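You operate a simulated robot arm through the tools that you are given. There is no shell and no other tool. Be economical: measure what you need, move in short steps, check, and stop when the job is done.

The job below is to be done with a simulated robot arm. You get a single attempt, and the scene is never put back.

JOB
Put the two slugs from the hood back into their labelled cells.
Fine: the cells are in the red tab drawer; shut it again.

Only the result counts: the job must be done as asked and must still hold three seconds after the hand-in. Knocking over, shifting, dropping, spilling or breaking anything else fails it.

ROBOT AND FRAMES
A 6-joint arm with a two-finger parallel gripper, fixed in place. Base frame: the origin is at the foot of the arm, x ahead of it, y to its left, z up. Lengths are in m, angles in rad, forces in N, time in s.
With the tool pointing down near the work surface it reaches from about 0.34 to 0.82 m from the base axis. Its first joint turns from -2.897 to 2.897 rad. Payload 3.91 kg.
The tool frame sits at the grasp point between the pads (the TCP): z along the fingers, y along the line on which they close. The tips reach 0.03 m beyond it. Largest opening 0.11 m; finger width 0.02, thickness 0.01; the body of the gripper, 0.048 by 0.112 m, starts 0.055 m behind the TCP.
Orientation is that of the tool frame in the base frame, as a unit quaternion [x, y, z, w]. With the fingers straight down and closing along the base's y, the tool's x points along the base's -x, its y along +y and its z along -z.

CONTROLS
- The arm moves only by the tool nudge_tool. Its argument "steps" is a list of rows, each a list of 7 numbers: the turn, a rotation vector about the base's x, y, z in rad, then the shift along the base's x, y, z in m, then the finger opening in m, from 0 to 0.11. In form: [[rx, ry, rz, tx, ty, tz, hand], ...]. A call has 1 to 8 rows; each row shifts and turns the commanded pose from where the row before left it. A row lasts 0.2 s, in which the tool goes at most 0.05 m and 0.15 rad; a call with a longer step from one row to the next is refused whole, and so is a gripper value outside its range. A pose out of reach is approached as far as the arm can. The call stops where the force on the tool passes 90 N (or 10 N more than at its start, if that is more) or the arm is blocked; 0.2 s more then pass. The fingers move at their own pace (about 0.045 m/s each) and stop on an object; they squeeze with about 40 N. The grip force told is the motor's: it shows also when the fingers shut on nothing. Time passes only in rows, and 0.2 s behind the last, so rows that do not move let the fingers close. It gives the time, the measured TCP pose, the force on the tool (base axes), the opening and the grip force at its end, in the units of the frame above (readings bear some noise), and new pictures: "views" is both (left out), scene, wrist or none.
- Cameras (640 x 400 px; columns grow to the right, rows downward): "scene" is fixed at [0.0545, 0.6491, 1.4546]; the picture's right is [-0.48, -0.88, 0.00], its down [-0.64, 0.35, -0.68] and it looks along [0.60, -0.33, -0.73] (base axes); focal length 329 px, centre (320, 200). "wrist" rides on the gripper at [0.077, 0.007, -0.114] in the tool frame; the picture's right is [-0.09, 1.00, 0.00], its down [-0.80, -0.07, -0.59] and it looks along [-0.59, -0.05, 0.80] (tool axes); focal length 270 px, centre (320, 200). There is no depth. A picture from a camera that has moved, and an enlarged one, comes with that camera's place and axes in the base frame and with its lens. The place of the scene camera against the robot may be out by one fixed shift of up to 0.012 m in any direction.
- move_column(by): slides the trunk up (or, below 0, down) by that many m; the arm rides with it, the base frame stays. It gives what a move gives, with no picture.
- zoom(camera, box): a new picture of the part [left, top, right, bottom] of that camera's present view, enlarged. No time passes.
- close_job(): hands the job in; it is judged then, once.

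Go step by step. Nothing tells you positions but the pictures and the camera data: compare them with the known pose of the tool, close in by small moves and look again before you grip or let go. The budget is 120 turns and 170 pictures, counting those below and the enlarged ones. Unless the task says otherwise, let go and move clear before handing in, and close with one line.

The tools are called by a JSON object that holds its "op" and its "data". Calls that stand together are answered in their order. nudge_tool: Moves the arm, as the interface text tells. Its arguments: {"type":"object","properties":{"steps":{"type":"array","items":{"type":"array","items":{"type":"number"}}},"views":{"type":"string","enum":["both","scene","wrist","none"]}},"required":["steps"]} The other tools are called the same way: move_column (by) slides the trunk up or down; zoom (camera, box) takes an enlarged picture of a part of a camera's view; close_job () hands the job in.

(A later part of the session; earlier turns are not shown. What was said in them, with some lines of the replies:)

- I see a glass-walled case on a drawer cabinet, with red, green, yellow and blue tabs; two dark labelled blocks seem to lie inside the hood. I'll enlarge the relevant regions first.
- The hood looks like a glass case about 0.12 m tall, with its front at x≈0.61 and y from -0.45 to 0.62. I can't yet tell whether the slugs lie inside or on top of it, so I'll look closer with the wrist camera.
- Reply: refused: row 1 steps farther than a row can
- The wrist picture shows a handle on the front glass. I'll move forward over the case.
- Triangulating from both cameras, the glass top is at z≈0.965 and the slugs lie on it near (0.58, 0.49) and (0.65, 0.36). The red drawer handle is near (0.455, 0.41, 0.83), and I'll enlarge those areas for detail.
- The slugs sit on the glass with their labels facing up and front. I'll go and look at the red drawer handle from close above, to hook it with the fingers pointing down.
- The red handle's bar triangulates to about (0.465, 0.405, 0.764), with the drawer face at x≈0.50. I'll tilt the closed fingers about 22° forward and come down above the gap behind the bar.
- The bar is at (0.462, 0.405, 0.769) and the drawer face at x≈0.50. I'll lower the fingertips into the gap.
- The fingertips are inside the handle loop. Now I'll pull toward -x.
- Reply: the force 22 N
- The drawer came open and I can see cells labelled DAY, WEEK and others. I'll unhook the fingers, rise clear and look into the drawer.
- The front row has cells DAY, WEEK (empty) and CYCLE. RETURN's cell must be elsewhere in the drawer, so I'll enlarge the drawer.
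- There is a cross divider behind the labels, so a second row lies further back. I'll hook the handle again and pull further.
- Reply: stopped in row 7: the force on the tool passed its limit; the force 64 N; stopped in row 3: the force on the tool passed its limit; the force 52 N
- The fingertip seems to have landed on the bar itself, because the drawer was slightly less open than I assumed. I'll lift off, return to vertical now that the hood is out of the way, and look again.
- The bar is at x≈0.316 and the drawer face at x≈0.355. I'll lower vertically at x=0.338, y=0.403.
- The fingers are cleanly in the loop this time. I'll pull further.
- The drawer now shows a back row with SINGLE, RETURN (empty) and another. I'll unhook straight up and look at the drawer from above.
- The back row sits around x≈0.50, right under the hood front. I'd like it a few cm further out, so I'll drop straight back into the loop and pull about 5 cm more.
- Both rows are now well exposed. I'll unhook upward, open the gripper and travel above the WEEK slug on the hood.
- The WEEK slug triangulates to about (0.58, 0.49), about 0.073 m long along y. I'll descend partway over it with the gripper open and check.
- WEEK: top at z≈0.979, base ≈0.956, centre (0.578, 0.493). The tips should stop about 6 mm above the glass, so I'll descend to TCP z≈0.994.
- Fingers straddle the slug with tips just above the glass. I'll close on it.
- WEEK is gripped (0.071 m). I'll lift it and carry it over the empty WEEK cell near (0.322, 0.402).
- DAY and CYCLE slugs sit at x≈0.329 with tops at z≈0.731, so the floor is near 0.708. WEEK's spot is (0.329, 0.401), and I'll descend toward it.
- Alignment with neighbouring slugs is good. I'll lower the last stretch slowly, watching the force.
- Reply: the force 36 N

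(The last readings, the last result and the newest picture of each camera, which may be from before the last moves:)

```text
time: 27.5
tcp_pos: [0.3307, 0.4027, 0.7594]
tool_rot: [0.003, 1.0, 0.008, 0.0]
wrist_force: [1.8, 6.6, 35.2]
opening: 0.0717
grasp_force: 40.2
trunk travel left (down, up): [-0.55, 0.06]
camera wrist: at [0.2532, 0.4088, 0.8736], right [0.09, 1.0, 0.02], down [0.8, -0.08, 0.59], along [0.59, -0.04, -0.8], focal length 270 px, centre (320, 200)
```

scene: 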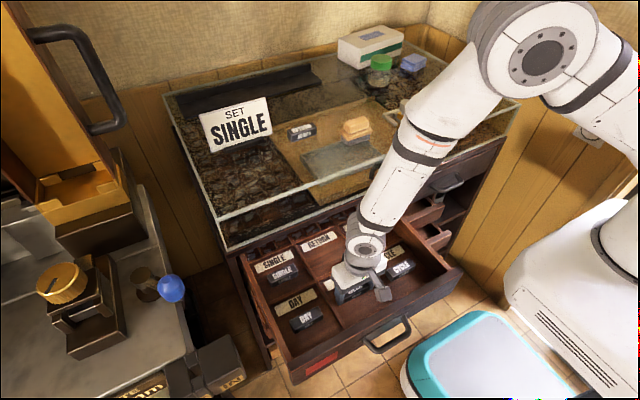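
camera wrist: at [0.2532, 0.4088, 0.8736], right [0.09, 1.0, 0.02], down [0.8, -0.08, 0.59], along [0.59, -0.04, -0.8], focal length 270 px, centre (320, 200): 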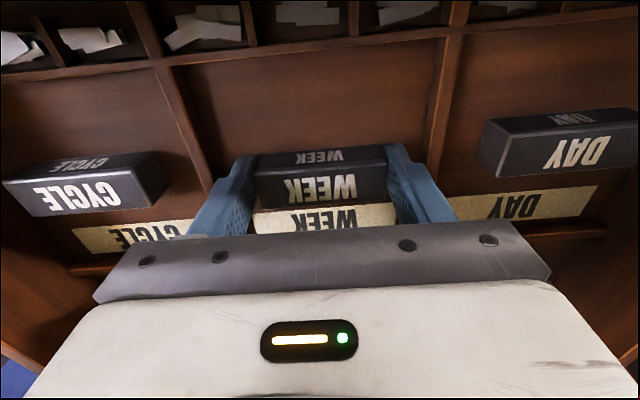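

The slug is on the cell floor (35 N contact). I'll relieve the press slightly, open just enough and rise.

{"op": "nudge_tool", "data": {"steps": [[0, 0, 0, 0, 0, 0.004, 0.05], [0, 0, 0, 0, 0, 0, 0.086], [0, 0, 0, 0, 0, 0, 0.086], [0, 0, 0, 0, 0, 0.02, 0.086], [0, 0, 0, 0, 0, 0.045, 0.086], [0, 0, 0, 0, 0, 0.05, 0.086]], "views": "both"}}

```text
time: 28.9
tcp_pos: [0.3288, 0.3995, 0.874]
tool_rot: [0.002, 1.0, 0.004, -0.001]
wrist_force: [-0.1, 1.0, 0.3]
opening: 0.0861
grasp_force: 0.2
trunk travel left (down, up): [-0.55, 0.06]
camera wrist: at [0.252, 0.4071, 0.9893], right [0.09, 1.0, 0.01], down [0.8, -0.08, 0.59], along [0.59, -0.05, -0.81], focal length 270 px, centre (320, 200)
```

scene: 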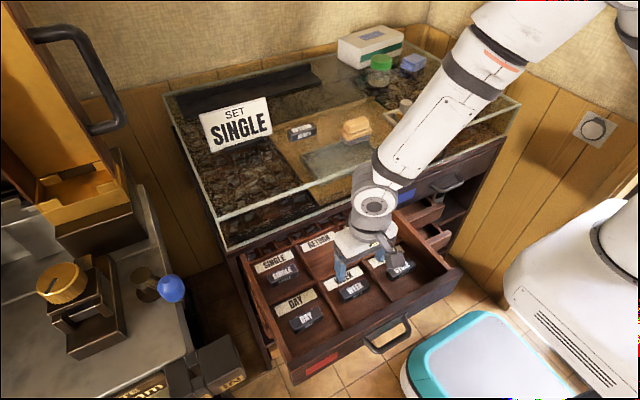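
wrist: 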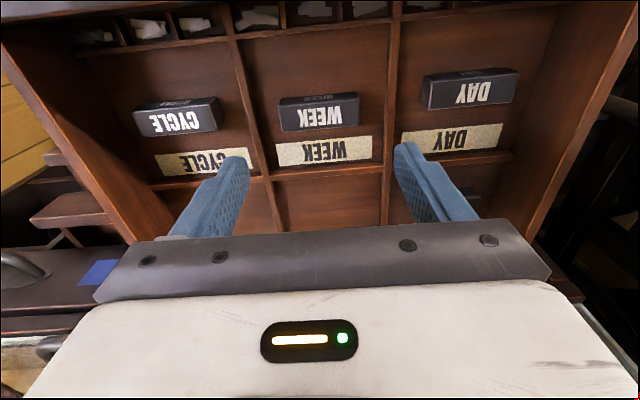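

WEEK sits in its cell like its neighbours. Next I'll rise and travel toward the RETURN slug near (0.66, 0.36).

{"op": "nudge_tool", "data": {"steps": [[0, 0, 0, 0, 0, 0.05, 0.11], [0, 0, 0, 0, 0, 0.05, 0.11], [0, 0, 0, 0, 0, 0.05, 0.11], [0, 0, 0, 0, 0, 0.05, 0.11], [0, 0, 0, 0.045, -0.007, 0, 0.11], [0, 0, 0, 0.045, -0.007, 0, 0.11], [0, 0, 0, 0.045, -0.007, 0, 0.11], [0, 0, 0, 0.045, -0.007, 0, 0.11]], "views": "none"}}

{"op": "nudge_tool", "data": {"steps": [[0, 0, 0, 0.045, -0.007, 0, 0.11], [0, 0, 0, 0.045, -0.002, 0, 0.11]], "views": "wrist"}}

{"op": "nudge_tool", "data": {"steps": [[0, 0, 0, 0.045, 0, 0, 0.11]], "views": "both"}}

```text
time: 30.7
tcp_pos: [0.5113, 0.3707, 1.0733]
tool_rot: [0.002, 1.0, 0.005, -0.002]
wrist_force: [-0.6, 0.3, -0.1]
opening: 0.1101
grasp_force: 0.0
trunk travel left (down, up): [-0.55, 0.06]
```

```text
time: 31.3
tcp_pos: [0.6028, 0.3623, 1.0744]
tool_rot: [0.002, 1.0, 0.005, -0.002]
wrist_force: [0.5, 0.4, 1.2]
opening: 0.1098
grasp_force: 0.1
trunk travel left (down, up): [-0.55, 0.06]
camera wrist: at [0.5256, 0.3682, 1.1895], right [0.09, 1.0, 0.01], down [0.8, -0.08, 0.59], along [0.59, -0.05, -0.81], focal length 270 px, centre (320, 200)
```

wrist: 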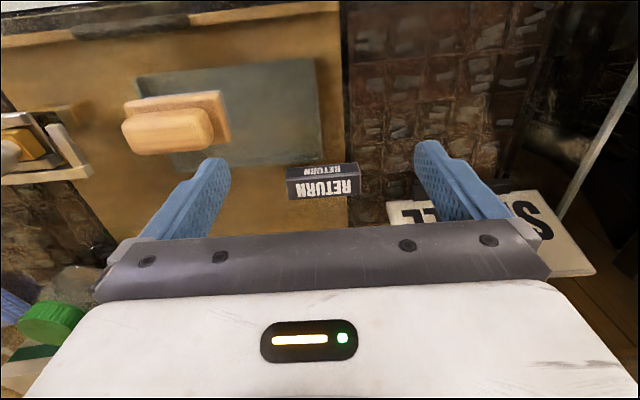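

```text
time: 31.7
tcp_pos: [0.6486, 0.3619, 1.0722]
tool_rot: [0.002, 1.0, 0.005, -0.002]
wrist_force: [-0.7, 0.0, 0.5]
opening: 0.1099
grasp_force: 0.1
trunk travel left (down, up): [-0.55, 0.06]
camera wrist: at [0.5708, 0.3683, 1.1881], right [0.09, 1.0, 0.01], down [0.8, -0.08, 0.59], along [0.59, -0.05, -0.81], focal length 270 px, centre (320, 200)
```

scene: 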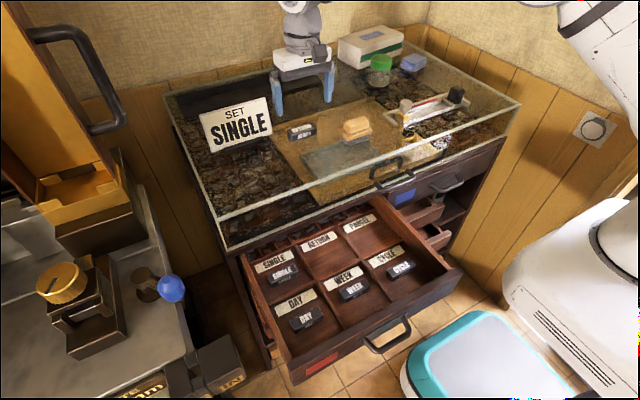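
wrist: 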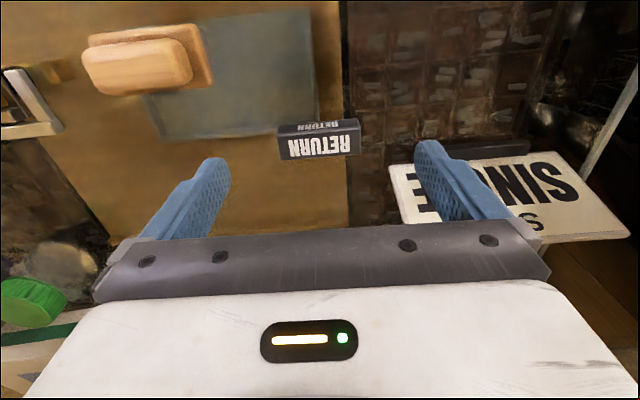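

RETURN is at (0.667, 0.360). The sign's near edge is at about x≥0.69, y≥0.42, so I'll narrow the opening a little and descend to the side of it.

{"op": "nudge_tool", "data": {"steps": [[0, 0, 0, 0.0175, -0.002, 0, 0.094], [0, 0, 0, 0, 0, -0.02, 0.094], [0, 0, 0, 0, 0, -0.025, 0.094]], "views": "both"}}

```text
time: 32.5
tcp_pos: [0.6629, 0.3608, 1.0297]
tool_rot: [0.002, 1.0, 0.005, -0.002]
wrist_force: [0.4, 0.4, 0.4]
opening: 0.0942
grasp_force: 0.0
trunk travel left (down, up): [-0.55, 0.06]
camera wrist: at [0.5864, 0.3683, 1.1453], right [0.09, 1.0, 0.01], down [0.8, -0.08, 0.59], along [0.59, -0.05, -0.81], focal length 270 px, centre (320, 200)
```

scene: 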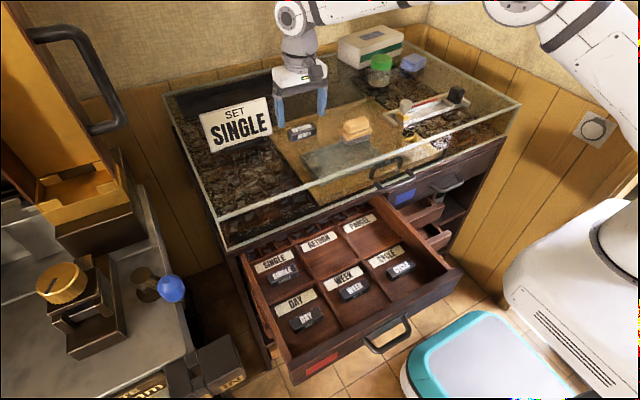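
wrist: 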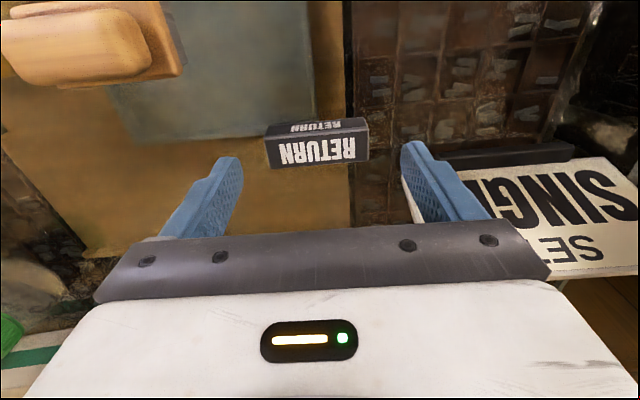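

{"op": "nudge_tool", "data": {"steps": [[0, 0, 0, 0.001, 0, -0.02, 0.094], [0, 0, 0, 0, 0, -0.013, 0.094]], "views": "both"}}

```text
time: 33.1
tcp_pos: [0.6634, 0.3617, 0.9979]
tool_rot: [0.002, 1.0, 0.006, -0.002]
wrist_force: [-0.4, 0.0, 0.6]
opening: 0.0939
grasp_force: 0.0
trunk travel left (down, up): [-0.55, 0.06]
camera wrist: at [0.5864, 0.3682, 1.1123], right [0.09, 1.0, 0.01], down [0.8, -0.08, 0.59], along [0.59, -0.05, -0.81], focal length 270 px, centre (320, 200)
```

scene: 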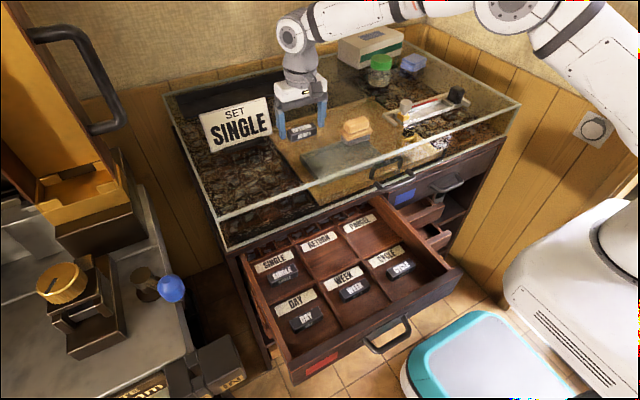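
wrist: 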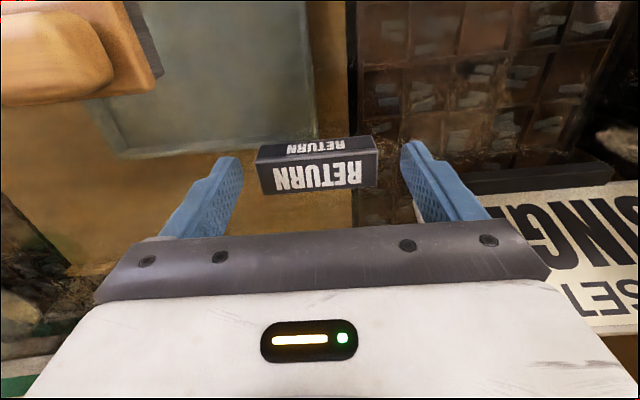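

The slug is centred between the fingers. I'll close, then lift.

{"op": "nudge_tool", "data": {"steps": [[0, 0, 0, 0.002, -0.001, -0.001, 0.094], [0, 0, 0, 0, 0, 0, 0.05], [0, 0, 0, 0, 0, 0, 0.05], [0, 0, 0, 0, 0, 0, 0.05], [0, 0, 0, 0, 0, 0.03, 0.05], [0, 0, 0, 0, 0, 0.045, 0.05]], "views": "both"}}

```text
time: 34.5
tcp_pos: [0.6632, 0.3624, 1.0735]
tool_rot: [0.003, 1.0, 0.005, -0.001]
wrist_force: [-0.3, 1.1, -3.0]
opening: 0.0717
grasp_force: 39.7
trunk travel left (down, up): [-0.55, 0.06]
camera wrist: at [0.5869, 0.3693, 1.1886], right [0.09, 1.0, 0.01], down [0.8, -0.08, 0.59], along [0.59, -0.05, -0.81], focal length 270 px, centre (320, 200)
```

scene: 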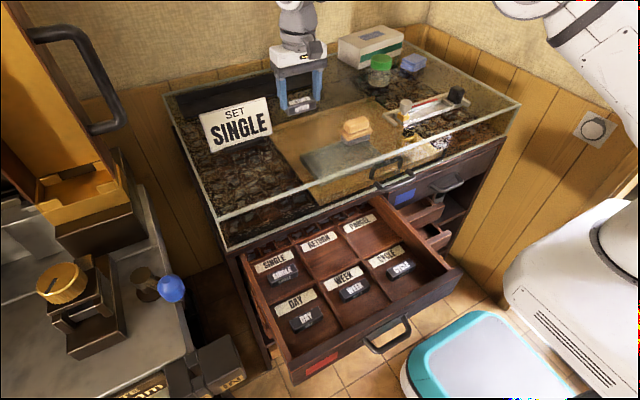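
wrist: 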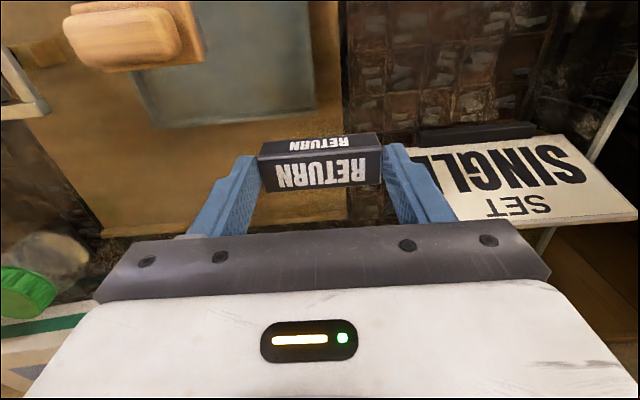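

RETURN is held. I'll carry it back over the RETURN cell, aiming for about (0.442, 0.402) to keep the gripper clear of the hood front.

{"op": "nudge_tool", "data": {"steps": [[0, 0, 0, -0.044, 0.008, 0, 0.05], [0, 0, 0, -0.044, 0.008, 0, 0.05], [0, 0, 0, -0.044, 0.008, 0, 0.05], [0, 0, 0, -0.044, 0.008, 0, 0.05], [0, 0, 0, -0.045, 0.008, 0, 0.05]], "views": "both"}}

```text
time: 35.7
tcp_pos: [0.4432, 0.4032, 1.0726]
tool_rot: [0.002, 1.0, 0.006, -0.001]
wrist_force: [-1.0, -0.2, -4.1]
opening: 0.0716
grasp_force: 40.3
trunk travel left (down, up): [-0.55, 0.06]
camera wrist: at [0.3663, 0.4092, 1.1872], right [0.09, 1.0, 0.01], down [0.8, -0.08, 0.59], along [0.59, -0.05, -0.81], focal length 270 px, centre (320, 200)
```

scene: 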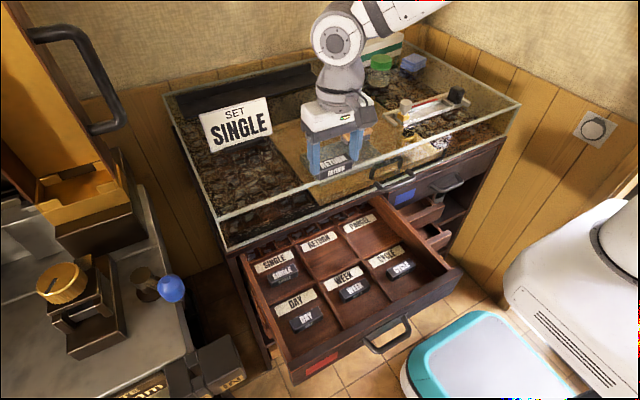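
wrist: 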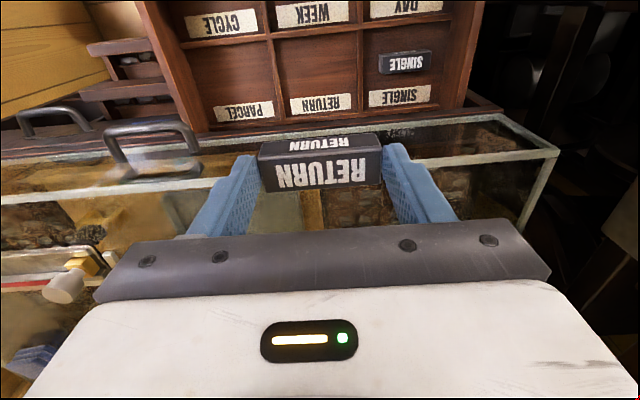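

SINGLE sits at x≈0.45 and the RETURN cell spans x≈0.41–0.52, y centre 0.40, so I'm aligned. I'll descend partway and check.

{"op": "nudge_tool", "data": {"steps": [[0, 0, 0, 0.001, -0.001, -0.045, 0.05], [0, 0, 0, 0, -0.001, -0.045, 0.05], [0, 0, 0, 0, 0, -0.045, 0.05], [0, 0, 0, 0, 0, -0.045, 0.05], [0, 0, 0, 0, 0, -0.045, 0.05]], "views": "both"}}

```text
time: 36.9
tcp_pos: [0.4464, 0.3987, 0.845]
tool_rot: [0.003, 1.0, 0.006, -0.002]
wrist_force: [-0.3, 0.1, -3.8]
opening: 0.0717
grasp_force: 40.0
trunk travel left (down, up): [-0.55, 0.06]
camera wrist: at [0.3695, 0.4052, 0.9602], right [0.09, 1.0, 0.01], down [0.8, -0.08, 0.59], along [0.59, -0.05, -0.81], focal length 270 px, centre (320, 200)
```

scene: 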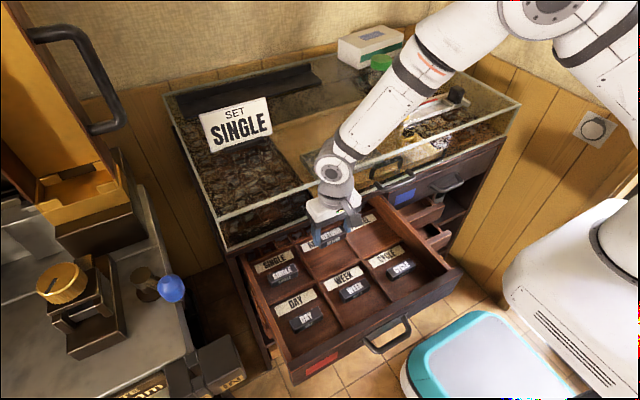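
wrist: 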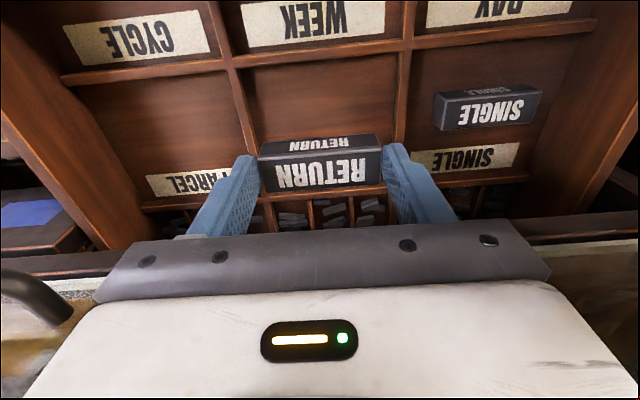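

{"op": "nudge_tool", "data": {"steps": [[0, 0, 0, 0, 0.002, -0.04, 0.05], [0, 0, 0, 0, 0, -0.03, 0.05], [0, 0, 0, 0, 0, -0.01, 0.05], [0, 0, 0, 0, 0, -0.006, 0.05], [0, 0, 0, 0, 0, 0, 0.05]], "views": "both"}}

```text
time: 38.1
tcp_pos: [0.4456, 0.4033, 0.7633]
tool_rot: [0.002, 1.0, 0.007, 0.0]
wrist_force: [0.2, 5.2, 20.4]
opening: 0.0717
grasp_force: 39.8
trunk travel left (down, up): [-0.55, 0.06]
camera wrist: at [0.3684, 0.4081, 0.8775], right [0.09, 1.0, 0.01], down [0.8, -0.08, 0.59], along [0.59, -0.04, -0.8], focal length 270 px, centre (320, 200)
```

scene: 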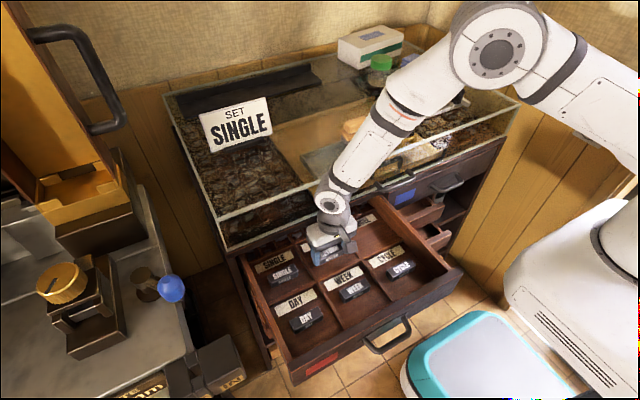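
wrist: 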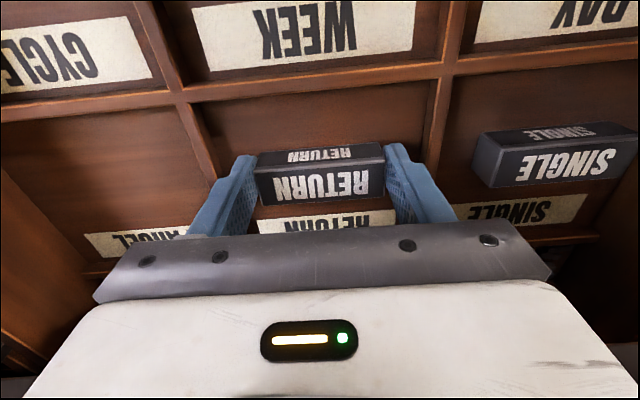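

RETURN rests on the floor of its cell (20 N contact). I'll relieve the press, open slightly and rise.

{"op": "nudge_tool", "data": {"steps": [[0, 0, 0, 0, 0, 0.003, 0.05], [0, 0, 0, 0, 0, 0, 0.086], [0, 0, 0, 0, 0, 0, 0.086], [0, 0, 0, 0, 0, 0.02, 0.086], [0, 0, 0, 0, 0, 0.045, 0.086], [0, 0, 0, -0.02, 0, 0.045, 0.086], [0, 0, 0, -0.045, 0, 0.02, 0.086], [0, 0, 0, -0.045, 0, 0.02, 0.05]], "views": "both"}}

```text
time: 39.9
tcp_pos: [0.334, 0.4039, 0.914]
tool_rot: [0.002, 1.0, 0.006, -0.001]
wrist_force: [-0.1, -0.9, -0.7]
opening: 0.0512
grasp_force: 0.0
trunk travel left (down, up): [-0.55, 0.06]
camera wrist: at [0.2578, 0.4103, 1.0297], right [0.09, 1.0, 0.01], down [0.8, -0.08, 0.59], along [0.59, -0.05, -0.81], focal length 270 px, centre (320, 200)
```

scene: 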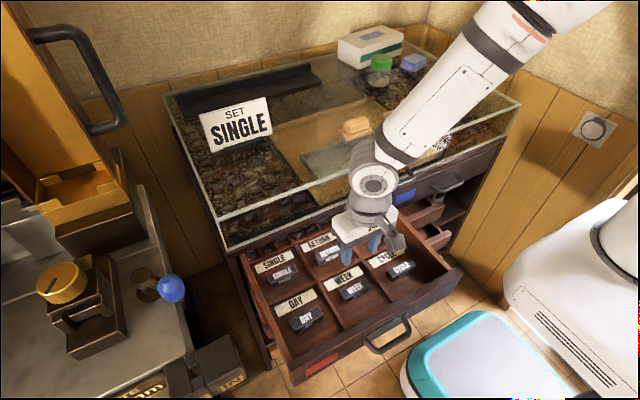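
wrist: 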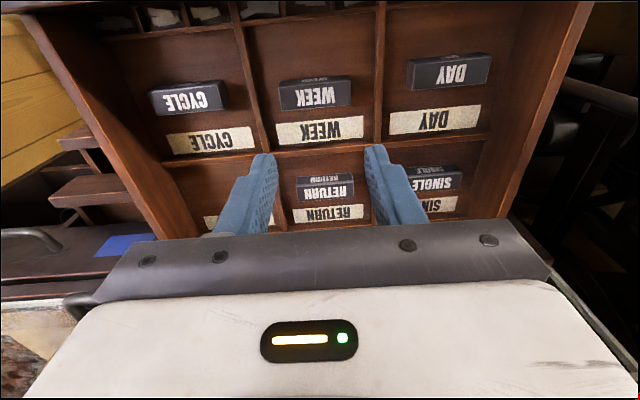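

Both slugs are in their labelled cells. Now I'll close the fingers, go in front of the handle bar and push the drawer shut from outside.

{"op": "nudge_tool", "data": {"steps": [[0, 0, 0, -0.045, 0, 0.01, 0.02], [0, 0, 0, -0.045, 0, 0, 0], [0, 0, 0, -0.045, 0, 0, 0], [0, 0, 0, -0.045, 0, 0, 0], [0, 0, 0, 0, 0, 0, 0]], "views": "both"}}

```text
time: 41.1
tcp_pos: [0.1557, 0.4025, 0.924]
tool_rot: [0.003, 1.0, 0.006, -0.002]
wrist_force: [-0.1, 0.5, -1.0]
opening: 0.0002
grasp_force: 37.9
trunk travel left (down, up): [-0.55, 0.06]
camera wrist: at [0.079, 0.4092, 1.0396], right [0.09, 1.0, 0.01], down [0.8, -0.08, 0.59], along [0.59, -0.05, -0.81], focal length 270 px, centre (320, 200)
```

scene: 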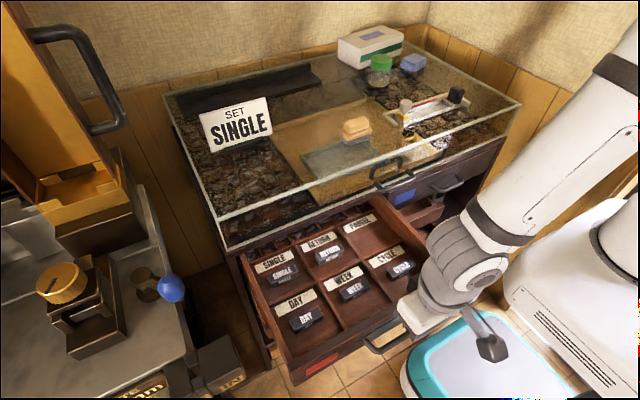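
wrist: 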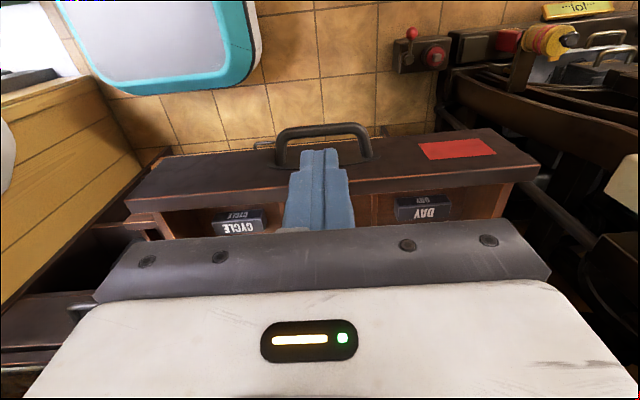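

The bar is at x≈0.187, so at x≈0.152 the fingers will come down just in front of it. I'll descend there.

{"op": "nudge_tool", "data": {"steps": [[0, 0, 0, -0.004, 0.002, -0.045, 0], [0, 0, 0, 0, 0, -0.045, 0], [0, 0, 0, 0, 0, -0.045, 0]], "views": "both"}}

```text
time: 41.9
tcp_pos: [0.1506, 0.404, 0.7884]
tool_rot: [0.002, 1.0, 0.006, -0.002]
wrist_force: [0.2, 0.0, 0.2]
opening: 0.0
grasp_force: 37.9
trunk travel left (down, up): [-0.55, 0.06]
camera wrist: at [0.0731, 0.41, 0.9028], right [0.09, 1.0, 0.01], down [0.8, -0.08, 0.59], along [0.59, -0.05, -0.81], focal length 270 px, centre (320, 200)
```

scene: 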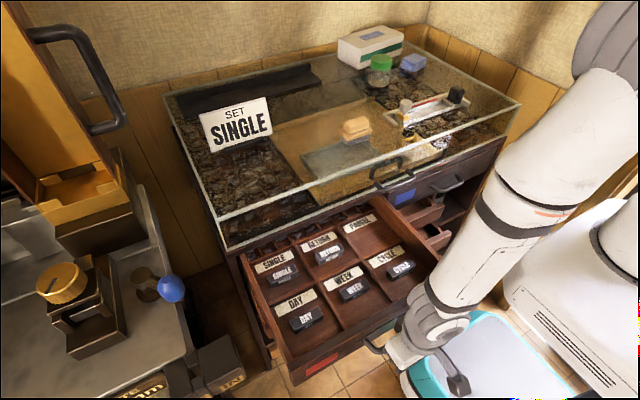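
wrist: 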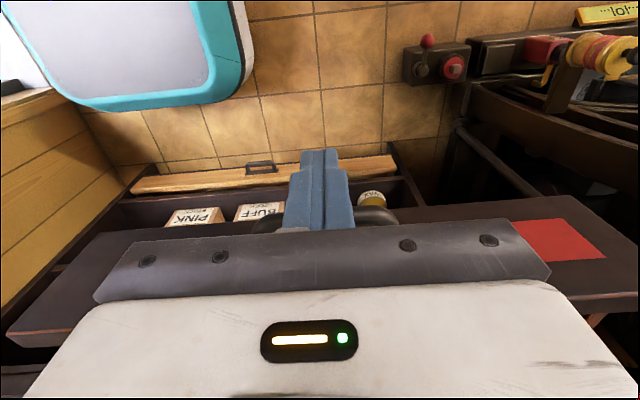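

The fingers are in front of the bar. I'll push slowly in +x so the slugs don't slide.

{"op": "nudge_tool", "data": {"steps": [[0, 0, 0, 0.01, 0, 0, 0], [0, 0, 0, 0.012, 0, 0, 0], [0, 0, 0, 0.015, 0, 0, 0], [0, 0, 0, 0.018, 0, 0, 0], [0, 0, 0, 0.018, 0, 0, 0], [0, 0, 0, 0.018, 0, 0, 0], [0, 0, 0, 0.018, 0, 0, 0], [0, 0, 0, 0.012, 0, 0, 0]], "views": "scene"}}

```text
time: 43.7
tcp_pos: [0.2711, 0.4044, 0.7885]
tool_rot: [0.003, 1.0, 0.006, -0.001]
wrist_force: [0.2, -0.1, -0.5]
opening: 0.0
grasp_force: 37.9
trunk travel left (down, up): [-0.55, 0.06]
```

scene: 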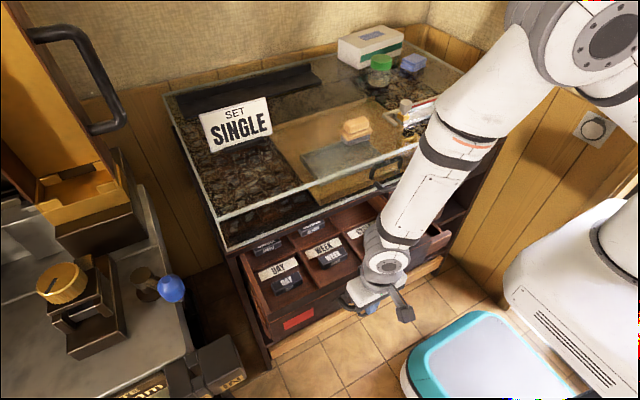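

{"op": "nudge_tool", "data": {"steps": [[0, 0, 0, 0.012, 0, 0, 0], [0, 0, 0, 0.018, 0, 0, 0], [0, 0, 0, 0.02, 0, 0, 0], [0, 0, 0, 0.02, 0, 0, 0], [0, 0, 0, 0.02, 0, 0, 0], [0, 0, 0, 0.02, 0, 0, 0], [0, 0, 0, 0.02, 0, 0, 0], [0, 0, 0, 0.012, 0, 0, 0]], "views": "both"}}

```text
time: 45.5
tcp_pos: [0.4145, 0.4035, 0.7884]
tool_rot: [0.003, 1.0, 0.006, -0.001]
wrist_force: [-0.5, -0.3, -0.1]
opening: 0.0
grasp_force: 37.8
trunk travel left (down, up): [-0.55, 0.06]
camera wrist: at [0.3374, 0.4105, 0.9038], right [0.09, 1.0, 0.01], down [0.8, -0.08, 0.59], along [0.59, -0.05, -0.81], focal length 270 px, centre (320, 200)
```

scene: 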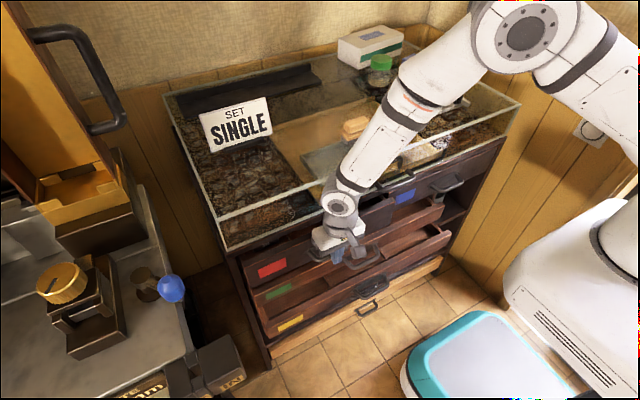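
wrist: 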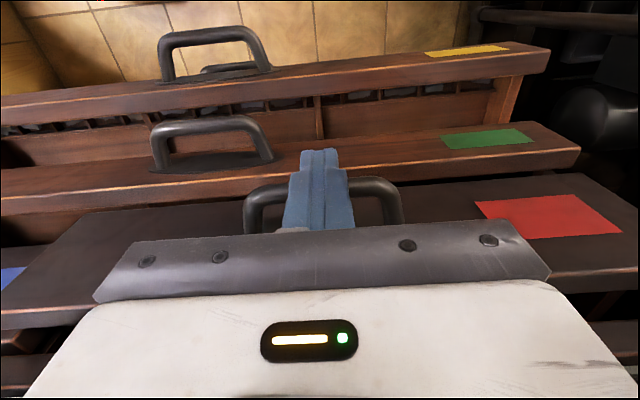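

Only about 3 cm remain. I'll finish slowly until contact force shows the drawer is home.

{"op": "nudge_tool", "data": {"steps": [[0, 0, 0, 0.01, 0, 0, 0], [0, 0, 0, 0.01, 0, 0, 0], [0, 0, 0, 0.007, 0, 0, 0], [0, 0, 0, 0.004, 0, 0, 0], [0, 0, 0, 0.003, 0, 0, 0], [0, 0, 0, 0.003, 0, 0, 0]], "views": "both"}}

```text
time: 46.9
tcp_pos: [0.4485, 0.4035, 0.7883]
tool_rot: [0.002, 1.0, 0.005, -0.003]
wrist_force: [-22.0, 4.7, 1.5]
opening: 0.0
grasp_force: 38.4
trunk travel left (down, up): [-0.55, 0.06]
camera wrist: at [0.3717, 0.4103, 0.9042], right [0.09, 1.0, 0.01], down [0.8, -0.08, 0.59], along [0.59, -0.05, -0.81], focal length 270 px, centre (320, 200)
```

scene: 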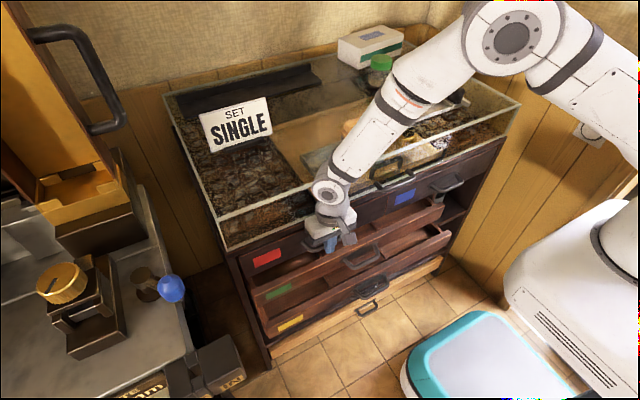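
wrist: 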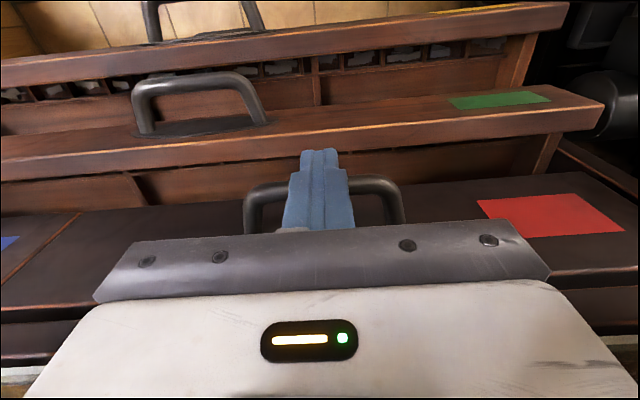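

Contact force has appeared and the red front looks flush with the blue one. I'll give one small extra push, then back away and compare.

{"op": "nudge_tool", "data": {"steps": [[0, 0, 0, 0.003, 0, 0, 0], [0, 0, 0, 0, 0, 0, 0], [0, 0, 0, -0.015, 0, 0, 0], [0, 0, 0, -0.045, 0, 0, 0], [0, 0, 0, -0.03, 0, 0.03, 0], [0, 0, 0, 0, 0, 0.05, 0], [0, 0, 0, 0, 0, 0.05, 0], [0, 0, 0, 0, 0, 0.05, 0]], "views": "both"}}

{"op": "zoom", "data": {"camera": "scene", "box": [230, 170, 480, 360]}}

```text
time: 48.7
tcp_pos: [0.3637, 0.4035, 0.9683]
tool_rot: [0.003, 1.0, 0.006, -0.002]
wrist_force: [-0.2, -0.2, 0.0]
opening: 0.0002
grasp_force: 37.9
trunk travel left (down, up): [-0.55, 0.06]
camera wrist: at [0.2865, 0.4112, 1.0846], right [0.09, 1.0, 0.01], down [0.8, -0.08, 0.59], along [0.59, -0.05, -0.81], focal length 270 px, centre (320, 200)
```

scene: 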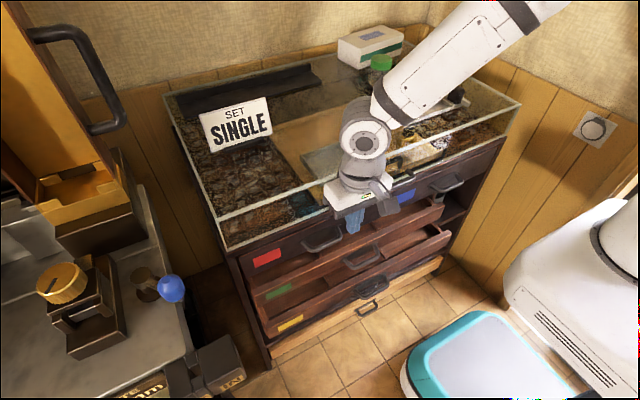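
wrist: 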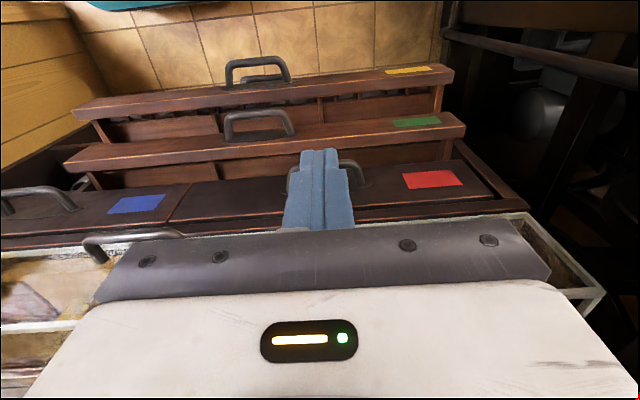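

```text
2.11 times, centred on (355, 265) of scene
camera zoom: at [0.0545, 0.6491, 1.4546], right [-0.48, -0.88, 0.0], down [-0.64, 0.35, -0.68], along [0.6, -0.33, -0.73], focal length 692 px, centre (246, 63)
```

zoom: 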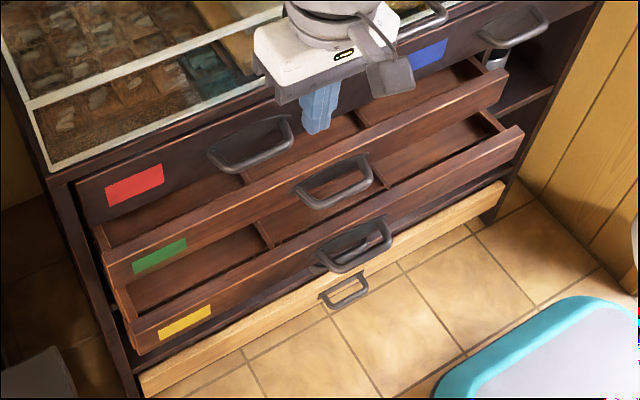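

The red drawer is back exactly where it started, the green and yellow drawers are unchanged, and the arm is clear. I'm handing in.

{"op": "close_job", "data": {}}

```text
The job is handed in.
```

The WEEK and RETURN slugs are back in their labelled cells in the red tab drawer. The drawer is shut, and the arm is clear.
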